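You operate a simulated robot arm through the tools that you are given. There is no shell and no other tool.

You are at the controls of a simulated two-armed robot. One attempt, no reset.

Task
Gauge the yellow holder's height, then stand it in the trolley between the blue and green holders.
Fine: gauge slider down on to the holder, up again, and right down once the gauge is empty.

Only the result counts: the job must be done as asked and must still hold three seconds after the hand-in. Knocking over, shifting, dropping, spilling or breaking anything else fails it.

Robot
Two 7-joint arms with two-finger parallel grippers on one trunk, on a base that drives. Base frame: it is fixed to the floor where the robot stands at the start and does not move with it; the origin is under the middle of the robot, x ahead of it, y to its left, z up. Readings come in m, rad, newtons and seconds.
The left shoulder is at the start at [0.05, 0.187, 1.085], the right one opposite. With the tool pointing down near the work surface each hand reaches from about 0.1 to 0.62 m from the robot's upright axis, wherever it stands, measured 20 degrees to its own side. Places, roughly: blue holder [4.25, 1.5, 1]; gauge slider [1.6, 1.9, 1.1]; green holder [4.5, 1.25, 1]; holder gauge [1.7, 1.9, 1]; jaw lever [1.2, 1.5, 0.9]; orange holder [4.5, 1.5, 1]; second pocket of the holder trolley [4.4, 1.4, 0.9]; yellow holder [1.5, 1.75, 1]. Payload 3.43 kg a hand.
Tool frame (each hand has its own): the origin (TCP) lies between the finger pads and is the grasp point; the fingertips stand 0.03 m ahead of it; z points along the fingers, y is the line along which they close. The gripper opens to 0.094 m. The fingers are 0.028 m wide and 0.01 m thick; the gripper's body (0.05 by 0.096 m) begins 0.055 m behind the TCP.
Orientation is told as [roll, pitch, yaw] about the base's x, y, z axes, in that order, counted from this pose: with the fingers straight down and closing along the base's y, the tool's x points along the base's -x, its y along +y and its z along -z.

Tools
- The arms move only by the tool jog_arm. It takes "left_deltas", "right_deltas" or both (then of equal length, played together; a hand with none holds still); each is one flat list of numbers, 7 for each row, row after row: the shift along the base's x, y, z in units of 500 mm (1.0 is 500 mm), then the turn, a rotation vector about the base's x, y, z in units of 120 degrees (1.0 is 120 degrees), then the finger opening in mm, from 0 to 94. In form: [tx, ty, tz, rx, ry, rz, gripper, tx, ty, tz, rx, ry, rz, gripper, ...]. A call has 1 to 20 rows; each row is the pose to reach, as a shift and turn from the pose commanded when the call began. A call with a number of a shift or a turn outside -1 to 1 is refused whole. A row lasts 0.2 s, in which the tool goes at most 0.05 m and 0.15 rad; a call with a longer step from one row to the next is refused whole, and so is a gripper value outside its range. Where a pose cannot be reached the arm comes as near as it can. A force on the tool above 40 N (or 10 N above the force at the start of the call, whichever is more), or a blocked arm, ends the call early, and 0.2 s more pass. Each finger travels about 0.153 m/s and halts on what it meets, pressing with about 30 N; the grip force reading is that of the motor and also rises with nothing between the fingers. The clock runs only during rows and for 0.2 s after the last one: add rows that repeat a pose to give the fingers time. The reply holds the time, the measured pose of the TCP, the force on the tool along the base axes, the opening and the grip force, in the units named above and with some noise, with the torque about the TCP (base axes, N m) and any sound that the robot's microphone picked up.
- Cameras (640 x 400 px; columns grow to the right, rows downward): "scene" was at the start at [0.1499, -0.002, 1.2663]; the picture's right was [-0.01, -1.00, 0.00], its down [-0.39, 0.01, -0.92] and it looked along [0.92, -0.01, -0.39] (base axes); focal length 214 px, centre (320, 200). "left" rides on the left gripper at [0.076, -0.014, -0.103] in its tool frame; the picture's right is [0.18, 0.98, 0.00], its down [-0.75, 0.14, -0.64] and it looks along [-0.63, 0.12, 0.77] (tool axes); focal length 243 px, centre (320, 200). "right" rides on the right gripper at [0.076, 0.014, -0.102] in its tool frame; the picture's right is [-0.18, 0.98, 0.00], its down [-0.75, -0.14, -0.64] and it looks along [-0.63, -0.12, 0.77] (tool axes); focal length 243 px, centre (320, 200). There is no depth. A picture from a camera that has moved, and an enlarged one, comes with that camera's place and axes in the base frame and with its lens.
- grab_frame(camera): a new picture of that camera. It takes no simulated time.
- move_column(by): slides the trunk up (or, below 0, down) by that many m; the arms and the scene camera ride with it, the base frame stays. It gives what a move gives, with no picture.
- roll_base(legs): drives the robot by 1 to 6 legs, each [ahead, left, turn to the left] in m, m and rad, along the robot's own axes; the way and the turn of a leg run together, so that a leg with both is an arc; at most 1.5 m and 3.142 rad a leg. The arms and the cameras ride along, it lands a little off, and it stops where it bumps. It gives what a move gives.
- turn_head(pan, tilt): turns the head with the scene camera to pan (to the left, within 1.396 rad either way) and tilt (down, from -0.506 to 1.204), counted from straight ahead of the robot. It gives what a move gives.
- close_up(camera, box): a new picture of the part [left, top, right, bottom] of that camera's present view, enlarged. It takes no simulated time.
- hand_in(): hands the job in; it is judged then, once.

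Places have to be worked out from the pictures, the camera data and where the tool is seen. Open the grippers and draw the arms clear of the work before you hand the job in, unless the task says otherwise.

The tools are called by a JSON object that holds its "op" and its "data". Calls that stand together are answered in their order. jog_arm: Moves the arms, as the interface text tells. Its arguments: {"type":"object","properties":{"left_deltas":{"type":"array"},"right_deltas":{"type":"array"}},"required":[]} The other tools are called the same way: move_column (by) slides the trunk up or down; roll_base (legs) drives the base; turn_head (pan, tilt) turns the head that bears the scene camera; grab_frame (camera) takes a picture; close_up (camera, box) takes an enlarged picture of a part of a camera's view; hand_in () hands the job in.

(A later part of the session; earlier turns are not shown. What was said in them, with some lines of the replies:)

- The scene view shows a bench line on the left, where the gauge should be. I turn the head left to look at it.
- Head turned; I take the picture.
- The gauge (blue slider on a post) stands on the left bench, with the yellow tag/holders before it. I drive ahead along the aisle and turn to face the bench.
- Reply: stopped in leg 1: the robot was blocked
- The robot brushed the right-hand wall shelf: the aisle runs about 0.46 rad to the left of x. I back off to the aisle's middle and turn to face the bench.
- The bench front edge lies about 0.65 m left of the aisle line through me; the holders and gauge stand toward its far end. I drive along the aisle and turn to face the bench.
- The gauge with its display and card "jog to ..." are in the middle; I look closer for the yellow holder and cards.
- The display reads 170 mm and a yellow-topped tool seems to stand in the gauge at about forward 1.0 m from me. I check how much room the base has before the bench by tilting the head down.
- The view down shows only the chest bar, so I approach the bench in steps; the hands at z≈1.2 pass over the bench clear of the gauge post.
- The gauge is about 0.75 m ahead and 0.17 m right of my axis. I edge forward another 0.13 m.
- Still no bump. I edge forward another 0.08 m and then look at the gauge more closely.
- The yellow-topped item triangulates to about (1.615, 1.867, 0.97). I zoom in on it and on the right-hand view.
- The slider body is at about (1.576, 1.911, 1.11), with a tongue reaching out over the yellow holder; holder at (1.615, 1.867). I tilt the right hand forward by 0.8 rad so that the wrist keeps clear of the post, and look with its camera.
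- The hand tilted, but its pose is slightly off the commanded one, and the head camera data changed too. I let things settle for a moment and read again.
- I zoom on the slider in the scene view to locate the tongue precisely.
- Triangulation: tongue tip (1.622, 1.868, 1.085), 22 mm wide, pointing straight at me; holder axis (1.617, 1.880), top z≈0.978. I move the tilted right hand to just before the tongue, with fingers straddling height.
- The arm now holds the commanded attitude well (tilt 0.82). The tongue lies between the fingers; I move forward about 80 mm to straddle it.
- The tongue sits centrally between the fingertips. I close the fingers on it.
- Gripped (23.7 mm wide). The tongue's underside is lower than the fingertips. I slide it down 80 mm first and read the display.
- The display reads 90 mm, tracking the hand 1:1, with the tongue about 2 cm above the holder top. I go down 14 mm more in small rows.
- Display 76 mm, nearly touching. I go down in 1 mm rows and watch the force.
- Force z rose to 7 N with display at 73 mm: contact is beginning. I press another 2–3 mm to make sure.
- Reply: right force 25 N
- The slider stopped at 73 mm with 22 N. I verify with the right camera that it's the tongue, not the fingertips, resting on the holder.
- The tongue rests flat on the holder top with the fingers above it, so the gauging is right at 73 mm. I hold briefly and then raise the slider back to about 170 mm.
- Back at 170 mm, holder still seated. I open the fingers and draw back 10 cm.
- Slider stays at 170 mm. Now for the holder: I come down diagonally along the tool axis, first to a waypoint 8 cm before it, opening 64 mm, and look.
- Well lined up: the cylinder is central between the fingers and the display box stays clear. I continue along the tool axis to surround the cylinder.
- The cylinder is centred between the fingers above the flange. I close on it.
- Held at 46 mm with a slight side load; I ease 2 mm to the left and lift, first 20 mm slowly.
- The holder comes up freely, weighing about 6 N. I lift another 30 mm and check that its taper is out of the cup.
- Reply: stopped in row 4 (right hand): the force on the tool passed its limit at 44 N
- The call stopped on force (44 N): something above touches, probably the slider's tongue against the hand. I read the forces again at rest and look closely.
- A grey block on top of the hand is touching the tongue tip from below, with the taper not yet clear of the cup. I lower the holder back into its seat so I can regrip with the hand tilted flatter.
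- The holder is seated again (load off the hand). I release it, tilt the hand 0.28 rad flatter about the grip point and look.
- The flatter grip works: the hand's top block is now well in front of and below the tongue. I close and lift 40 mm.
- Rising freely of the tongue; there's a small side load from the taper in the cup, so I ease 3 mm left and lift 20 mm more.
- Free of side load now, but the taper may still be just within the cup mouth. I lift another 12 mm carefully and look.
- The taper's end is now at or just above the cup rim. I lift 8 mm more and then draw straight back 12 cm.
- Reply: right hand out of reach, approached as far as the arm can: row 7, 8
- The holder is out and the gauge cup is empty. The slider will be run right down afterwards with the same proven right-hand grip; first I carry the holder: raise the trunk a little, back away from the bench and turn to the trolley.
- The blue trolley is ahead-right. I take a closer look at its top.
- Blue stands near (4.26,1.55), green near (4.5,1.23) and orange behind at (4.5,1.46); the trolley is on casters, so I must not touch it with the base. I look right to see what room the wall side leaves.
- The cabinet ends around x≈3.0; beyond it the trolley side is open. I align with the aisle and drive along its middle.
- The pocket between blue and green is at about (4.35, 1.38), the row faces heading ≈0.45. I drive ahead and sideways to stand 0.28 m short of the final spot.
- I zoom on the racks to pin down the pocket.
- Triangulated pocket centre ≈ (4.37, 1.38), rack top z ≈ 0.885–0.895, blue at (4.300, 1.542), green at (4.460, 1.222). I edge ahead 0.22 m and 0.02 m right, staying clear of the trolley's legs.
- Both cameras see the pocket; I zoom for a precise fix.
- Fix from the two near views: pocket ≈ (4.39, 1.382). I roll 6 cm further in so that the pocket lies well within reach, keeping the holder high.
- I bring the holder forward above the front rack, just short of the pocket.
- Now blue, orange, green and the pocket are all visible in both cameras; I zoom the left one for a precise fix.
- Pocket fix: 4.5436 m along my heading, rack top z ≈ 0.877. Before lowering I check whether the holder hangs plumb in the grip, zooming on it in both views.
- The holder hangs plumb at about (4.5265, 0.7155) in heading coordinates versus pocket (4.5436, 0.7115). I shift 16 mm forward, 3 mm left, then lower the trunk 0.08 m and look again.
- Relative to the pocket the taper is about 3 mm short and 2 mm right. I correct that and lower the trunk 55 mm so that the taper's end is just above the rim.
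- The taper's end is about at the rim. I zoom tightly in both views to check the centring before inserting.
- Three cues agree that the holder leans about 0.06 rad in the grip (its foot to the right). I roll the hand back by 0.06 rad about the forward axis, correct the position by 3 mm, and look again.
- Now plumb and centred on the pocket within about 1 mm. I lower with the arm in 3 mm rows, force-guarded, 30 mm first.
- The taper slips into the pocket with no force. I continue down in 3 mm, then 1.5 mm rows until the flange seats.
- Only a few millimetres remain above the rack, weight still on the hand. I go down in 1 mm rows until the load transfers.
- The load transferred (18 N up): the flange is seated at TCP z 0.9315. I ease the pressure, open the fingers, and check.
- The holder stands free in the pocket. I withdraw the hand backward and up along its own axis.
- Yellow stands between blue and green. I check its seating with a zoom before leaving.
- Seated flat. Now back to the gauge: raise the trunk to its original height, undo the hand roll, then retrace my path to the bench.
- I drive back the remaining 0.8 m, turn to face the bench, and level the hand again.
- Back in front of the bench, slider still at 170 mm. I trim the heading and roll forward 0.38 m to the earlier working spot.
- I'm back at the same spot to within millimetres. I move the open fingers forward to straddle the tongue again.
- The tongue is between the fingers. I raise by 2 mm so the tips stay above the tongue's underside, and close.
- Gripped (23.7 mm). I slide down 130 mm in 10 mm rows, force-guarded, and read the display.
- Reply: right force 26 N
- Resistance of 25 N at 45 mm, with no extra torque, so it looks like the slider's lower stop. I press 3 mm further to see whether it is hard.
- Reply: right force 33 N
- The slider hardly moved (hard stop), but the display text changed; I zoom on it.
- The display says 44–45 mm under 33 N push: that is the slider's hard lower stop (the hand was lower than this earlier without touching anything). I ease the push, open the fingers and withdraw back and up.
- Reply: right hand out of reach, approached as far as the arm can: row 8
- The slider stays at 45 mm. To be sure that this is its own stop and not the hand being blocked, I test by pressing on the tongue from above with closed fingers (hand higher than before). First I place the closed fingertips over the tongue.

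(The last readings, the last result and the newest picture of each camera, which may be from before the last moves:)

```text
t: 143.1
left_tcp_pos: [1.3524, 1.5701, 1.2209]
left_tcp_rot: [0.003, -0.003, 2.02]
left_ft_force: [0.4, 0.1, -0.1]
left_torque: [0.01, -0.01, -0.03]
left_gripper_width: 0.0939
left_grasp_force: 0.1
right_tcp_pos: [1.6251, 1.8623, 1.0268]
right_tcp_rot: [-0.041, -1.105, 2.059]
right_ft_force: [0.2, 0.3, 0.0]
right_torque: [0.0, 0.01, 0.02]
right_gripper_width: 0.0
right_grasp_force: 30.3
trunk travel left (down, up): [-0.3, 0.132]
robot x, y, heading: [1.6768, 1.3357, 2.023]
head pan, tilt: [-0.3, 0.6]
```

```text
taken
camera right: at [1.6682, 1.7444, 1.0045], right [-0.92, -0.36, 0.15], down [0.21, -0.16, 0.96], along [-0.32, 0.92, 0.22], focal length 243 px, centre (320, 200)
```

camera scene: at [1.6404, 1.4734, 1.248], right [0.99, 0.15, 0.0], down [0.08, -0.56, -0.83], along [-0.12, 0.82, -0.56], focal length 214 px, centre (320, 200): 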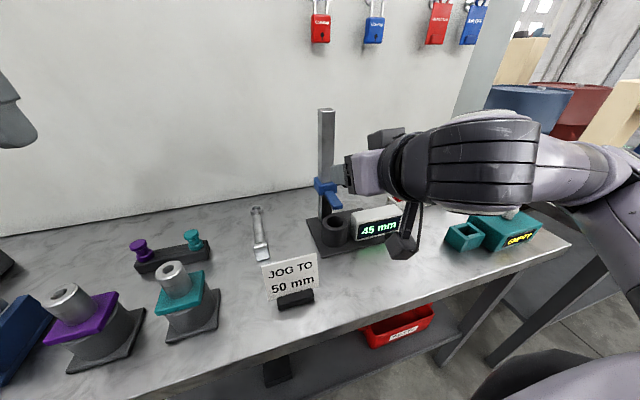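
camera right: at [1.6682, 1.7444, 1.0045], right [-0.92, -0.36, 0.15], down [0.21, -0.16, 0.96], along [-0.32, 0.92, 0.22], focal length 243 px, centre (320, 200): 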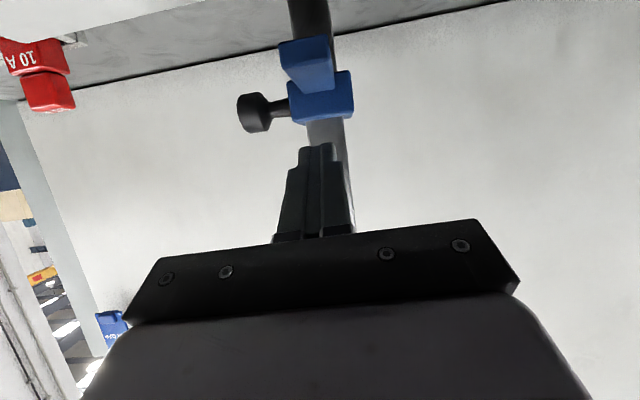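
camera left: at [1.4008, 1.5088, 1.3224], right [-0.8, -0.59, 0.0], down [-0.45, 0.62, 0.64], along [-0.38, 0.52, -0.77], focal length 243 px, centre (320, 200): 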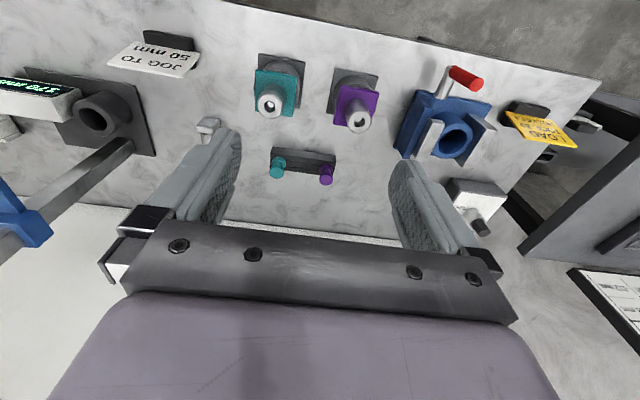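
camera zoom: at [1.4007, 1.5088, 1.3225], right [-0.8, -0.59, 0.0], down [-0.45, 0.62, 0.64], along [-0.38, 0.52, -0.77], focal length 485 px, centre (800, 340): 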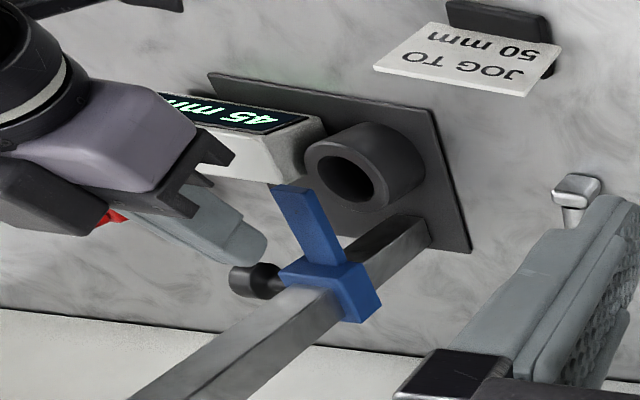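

Fingertips are above the tongue. I press down slowly.

{"op": "jog_arm", "data": {"right_deltas": [0, 0, -0.02, 0, 0, 0, 0, 0, 0, -0.04, 0, 0, 0, 0, 0, 0, -0.055, 0, 0, 0, 0, 0, 0, -0.062, 0, 0, 0, 0, 0, 0, -0.068, 0, 0, 0, 0, 0, 0, -0.074, 0, 0, 0, 0, 0, 0, -0.08, 0, 0, 0, 0, 0, 0, -0.086, 0, 0, 0, 0]}}

{"op": "close_up", "data": {"camera": "left", "box": [0, 30, 160, 230]}}

{"op": "grab_frame", "data": {"camera": "right"}}

```text
t: 144.9
left_tcp_pos: [1.355, 1.5675, 1.2214]
left_tcp_rot: [-0.001, -0.004, 2.021]
left_ft_force: [-0.2, -0.4, 0.9]
left_torque: [-0.05, -0.02, -0.02]
left_gripper_width: 0.0937
left_grasp_force: 0.0
right_tcp_pos: [1.6247, 1.8604, 0.994]
right_tcp_rot: [-0.039, -1.123, 2.055]
right_ft_force: [5.9, -0.4, 30.7]
right_torque: [0.54, 0.13, 0.25]
right_gripper_width: 0.0
right_grasp_force: 29.8
trunk travel left (down, up): [-0.3, 0.132]
robot x, y, heading: [1.6807, 1.3326, 2.023]
head pan, tilt: [-0.3, 0.6]
```

```text
2.00 times, centred on (80, 130) of left
camera zoom: at [1.4018, 1.506, 1.3237], right [-0.8, -0.59, 0.0], down [-0.45, 0.61, 0.65], along [-0.38, 0.52, -0.76], focal length 485 px, centre (800, 340)
```

zoom: 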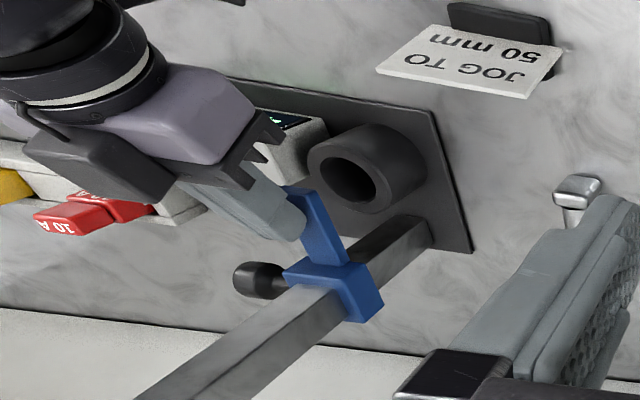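

```text
taken
camera right: at [1.6683, 1.7426, 0.968], right [-0.92, -0.36, 0.15], down [0.22, -0.17, 0.96], along [-0.32, 0.92, 0.24], focal length 243 px, centre (320, 200)
```

right: 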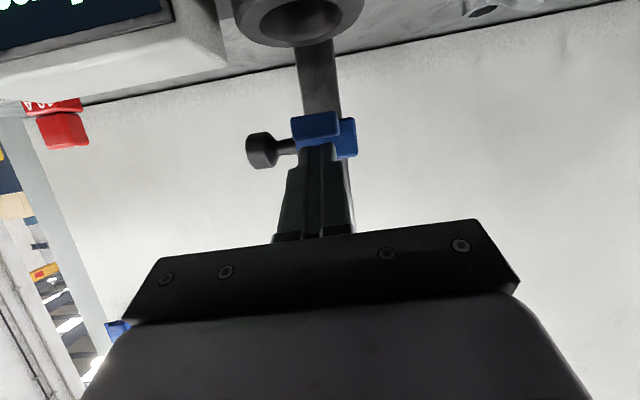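

With the hand 12 mm higher the slider still resists at the same place under 31 N: 45 mm is its bottom stop. I lift off and draw the hand away.

{"op": "jog_arm", "data": {"right_deltas": [0, 0, 0.05, 0, 0, 0, 0, 0, 0, 0.13, 0, 0, 0, 0, 0.02, -0.042, 0.18, 0, 0, 0, 30, 0.045, -0.095, 0.22, 0, 0, 0, 60, 0.07, -0.148, 0.25, 0, 0, 0, 60, 0.07, -0.148, 0.25, 0, 0, 0, 60]}}

{"op": "close_up", "data": {"camera": "scene", "box": [270, 90, 430, 270]}}

{"op": "roll_base", "data": {"legs": [[-0.3, 0, 0]]}}

{"op": "grab_frame", "data": {"camera": "scene"}}

```text
t: 146.3
left_tcp_pos: [1.3524, 1.5686, 1.22]
left_tcp_rot: [0.001, -0.003, 2.021]
left_ft_force: [-0.4, -0.4, 0.4]
left_torque: [0.0, 0.0, 0.01]
left_gripper_width: 0.094
left_grasp_force: 0.1
right_tcp_pos: [1.662, 1.7864, 1.1116]
right_tcp_rot: [-0.043, -1.103, 2.058]
right_ft_force: [-0.4, -0.4, 0.1]
right_torque: [0.0, 0.0, 0.01]
right_gripper_width: 0.0602
right_grasp_force: 0.2
trunk travel left (down, up): [-0.3, 0.132]
robot x, y, heading: [1.6813, 1.3344, 2.023]
head pan, tilt: [-0.3, 0.6]
```

```text
2.22 times, centred on (350, 180) of scene
camera zoom: at [1.6404, 1.4735, 1.248], right [0.99, 0.15, 0.0], down [0.09, -0.56, -0.83], along [-0.12, 0.82, -0.56], focal length 477 px, centre (253, 244)
```

zoom: 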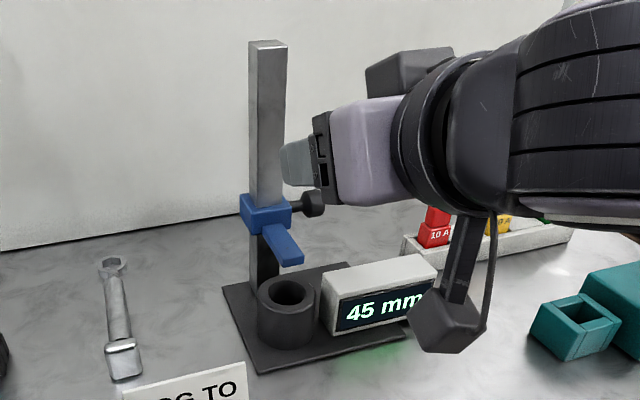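

```text
t: 148.4
left_tcp_pos: [1.4834, 1.3018, 1.2209]
left_tcp_rot: [0.002, -0.003, 2.018]
left_ft_force: [0.4, -0.5, 0.2]
left_torque: [0.02, -0.01, 0.01]
left_gripper_width: 0.0941
left_grasp_force: 0.0
right_tcp_pos: [1.7914, 1.5184, 1.1124]
right_tcp_rot: [-0.042, -1.106, 2.059]
right_ft_force: [1.1, 0.5, -0.2]
right_torque: [0.01, -0.02, 0.02]
right_gripper_width: 0.0598
right_grasp_force: 0.1
trunk travel left (down, up): [-0.3, 0.132]
robot x, y, heading: [1.8094, 1.068, 2.021]
head pan, tilt: [-0.3, 0.6]
```

```text
taken
camera scene: at [1.7705, 1.2047, 1.2481], right [0.99, 0.15, 0.0], down [0.08, -0.56, -0.83], along [-0.12, 0.82, -0.56], focal length 214 px, centre (320, 200)
```

scene: 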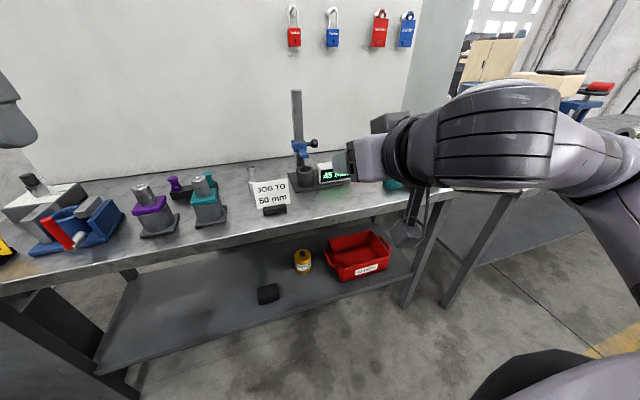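

The gauge is empty with the slider at its bottom stop, the holder stands in the trolley, and I'm clear of the bench. I open the right gripper fully and take a last look toward the trolley.

{"op": "jog_arm", "data": {"right_deltas": [0, 0, 0, 0, 0, 0, 90, 0, 0, 0, 0, 0, 0, 90]}}

{"op": "turn_head", "data": {"pan": -1.3, "tilt": 0.2}}

{"op": "grab_frame", "data": {"camera": "scene"}}

```text
t: 149.0
left_tcp_pos: [1.4843, 1.3017, 1.2213]
left_tcp_rot: [0.002, 0.0, 2.017]
left_ft_force: [-0.1, -0.8, 0.6]
left_torque: [0.01, -0.01, -0.02]
left_gripper_width: 0.0944
left_grasp_force: 0.1
right_tcp_pos: [1.7921, 1.5184, 1.1115]
right_tcp_rot: [-0.044, -1.103, 2.056]
right_ft_force: [0.0, 0.5, 0.2]
right_torque: [0.0, 0.01, 0.02]
right_gripper_width: 0.0902
right_grasp_force: 0.0
trunk travel left (down, up): [-0.3, 0.132]
robot x, y, heading: [1.8098, 1.0674, 2.021]
head pan, tilt: [-0.3, 0.6]
```

```text
t: 150.2
left_tcp_pos: [1.4839, 1.3017, 1.2204]
left_tcp_rot: [0.003, -0.001, 2.018]
left_ft_force: [-0.4, -0.7, -0.3]
left_torque: [-0.01, 0.02, -0.04]
left_gripper_width: 0.0941
left_grasp_force: 0.2
right_tcp_pos: [1.7918, 1.5182, 1.1115]
right_tcp_rot: [-0.043, -1.103, 2.057]
right_ft_force: [-0.1, 0.4, 0.4]
right_torque: [0.0, 0.0, -0.02]
right_gripper_width: 0.09
right_grasp_force: 0.1
trunk travel left (down, up): [-0.3, 0.132]
robot x, y, heading: [1.8086, 1.0656, 2.023]
head pan, tilt: [-1.3, 0.201]
```

```text
taken
camera scene: at [1.8535, 1.1792, 1.2848], right [0.66, -0.75, 0.0], down [-0.15, -0.13, -0.98], along [0.74, 0.65, -0.2], focal length 214 px, centre (320, 200)
```

scene: 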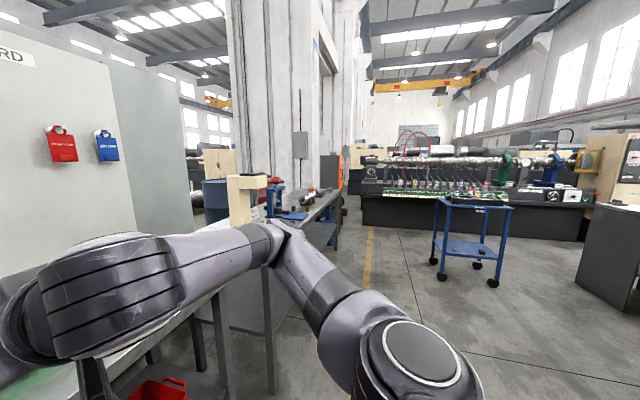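

The trolley stands unmoved, and from the earlier close view yellow stands between blue and green; the gauge slider is right down and both grippers are open and clear. I hand in.

{"op": "hand_in", "data": {}}

```text
The job is handed in.
```

I gauged the yellow holder at 73 mm and stood it in the trolley's second pocket, between blue and green. I then handed the job in; no result has come back yet.

- **Gauging:** I brought the slider down until it rested on the holder, then raised it back to 170 mm.
- **Moving the holder:** The first lift stopped on force because the hand touched the slider's tongue. I put the holder back in its seat, regripped it at a flatter angle and lifted it out. It sits flat in the trolley pocket, turned slightly relative to the rack.
- **Slider right down:** With the gauge empty, I ran the slider down to 45 mm, where it stopped. I pressed on it a second time from a different hand position, and it stopped in the same place, so I took 45 mm as the bottom of its travel.
- **Bump at the start:** Driving out, the robot hit the wall shelf on the right and stopped. The items on the shelf were still standing in the picture I took afterwards, but I had no earlier close view to compare with.

Both grippers are open and the arms are clear of the bench and trolley.
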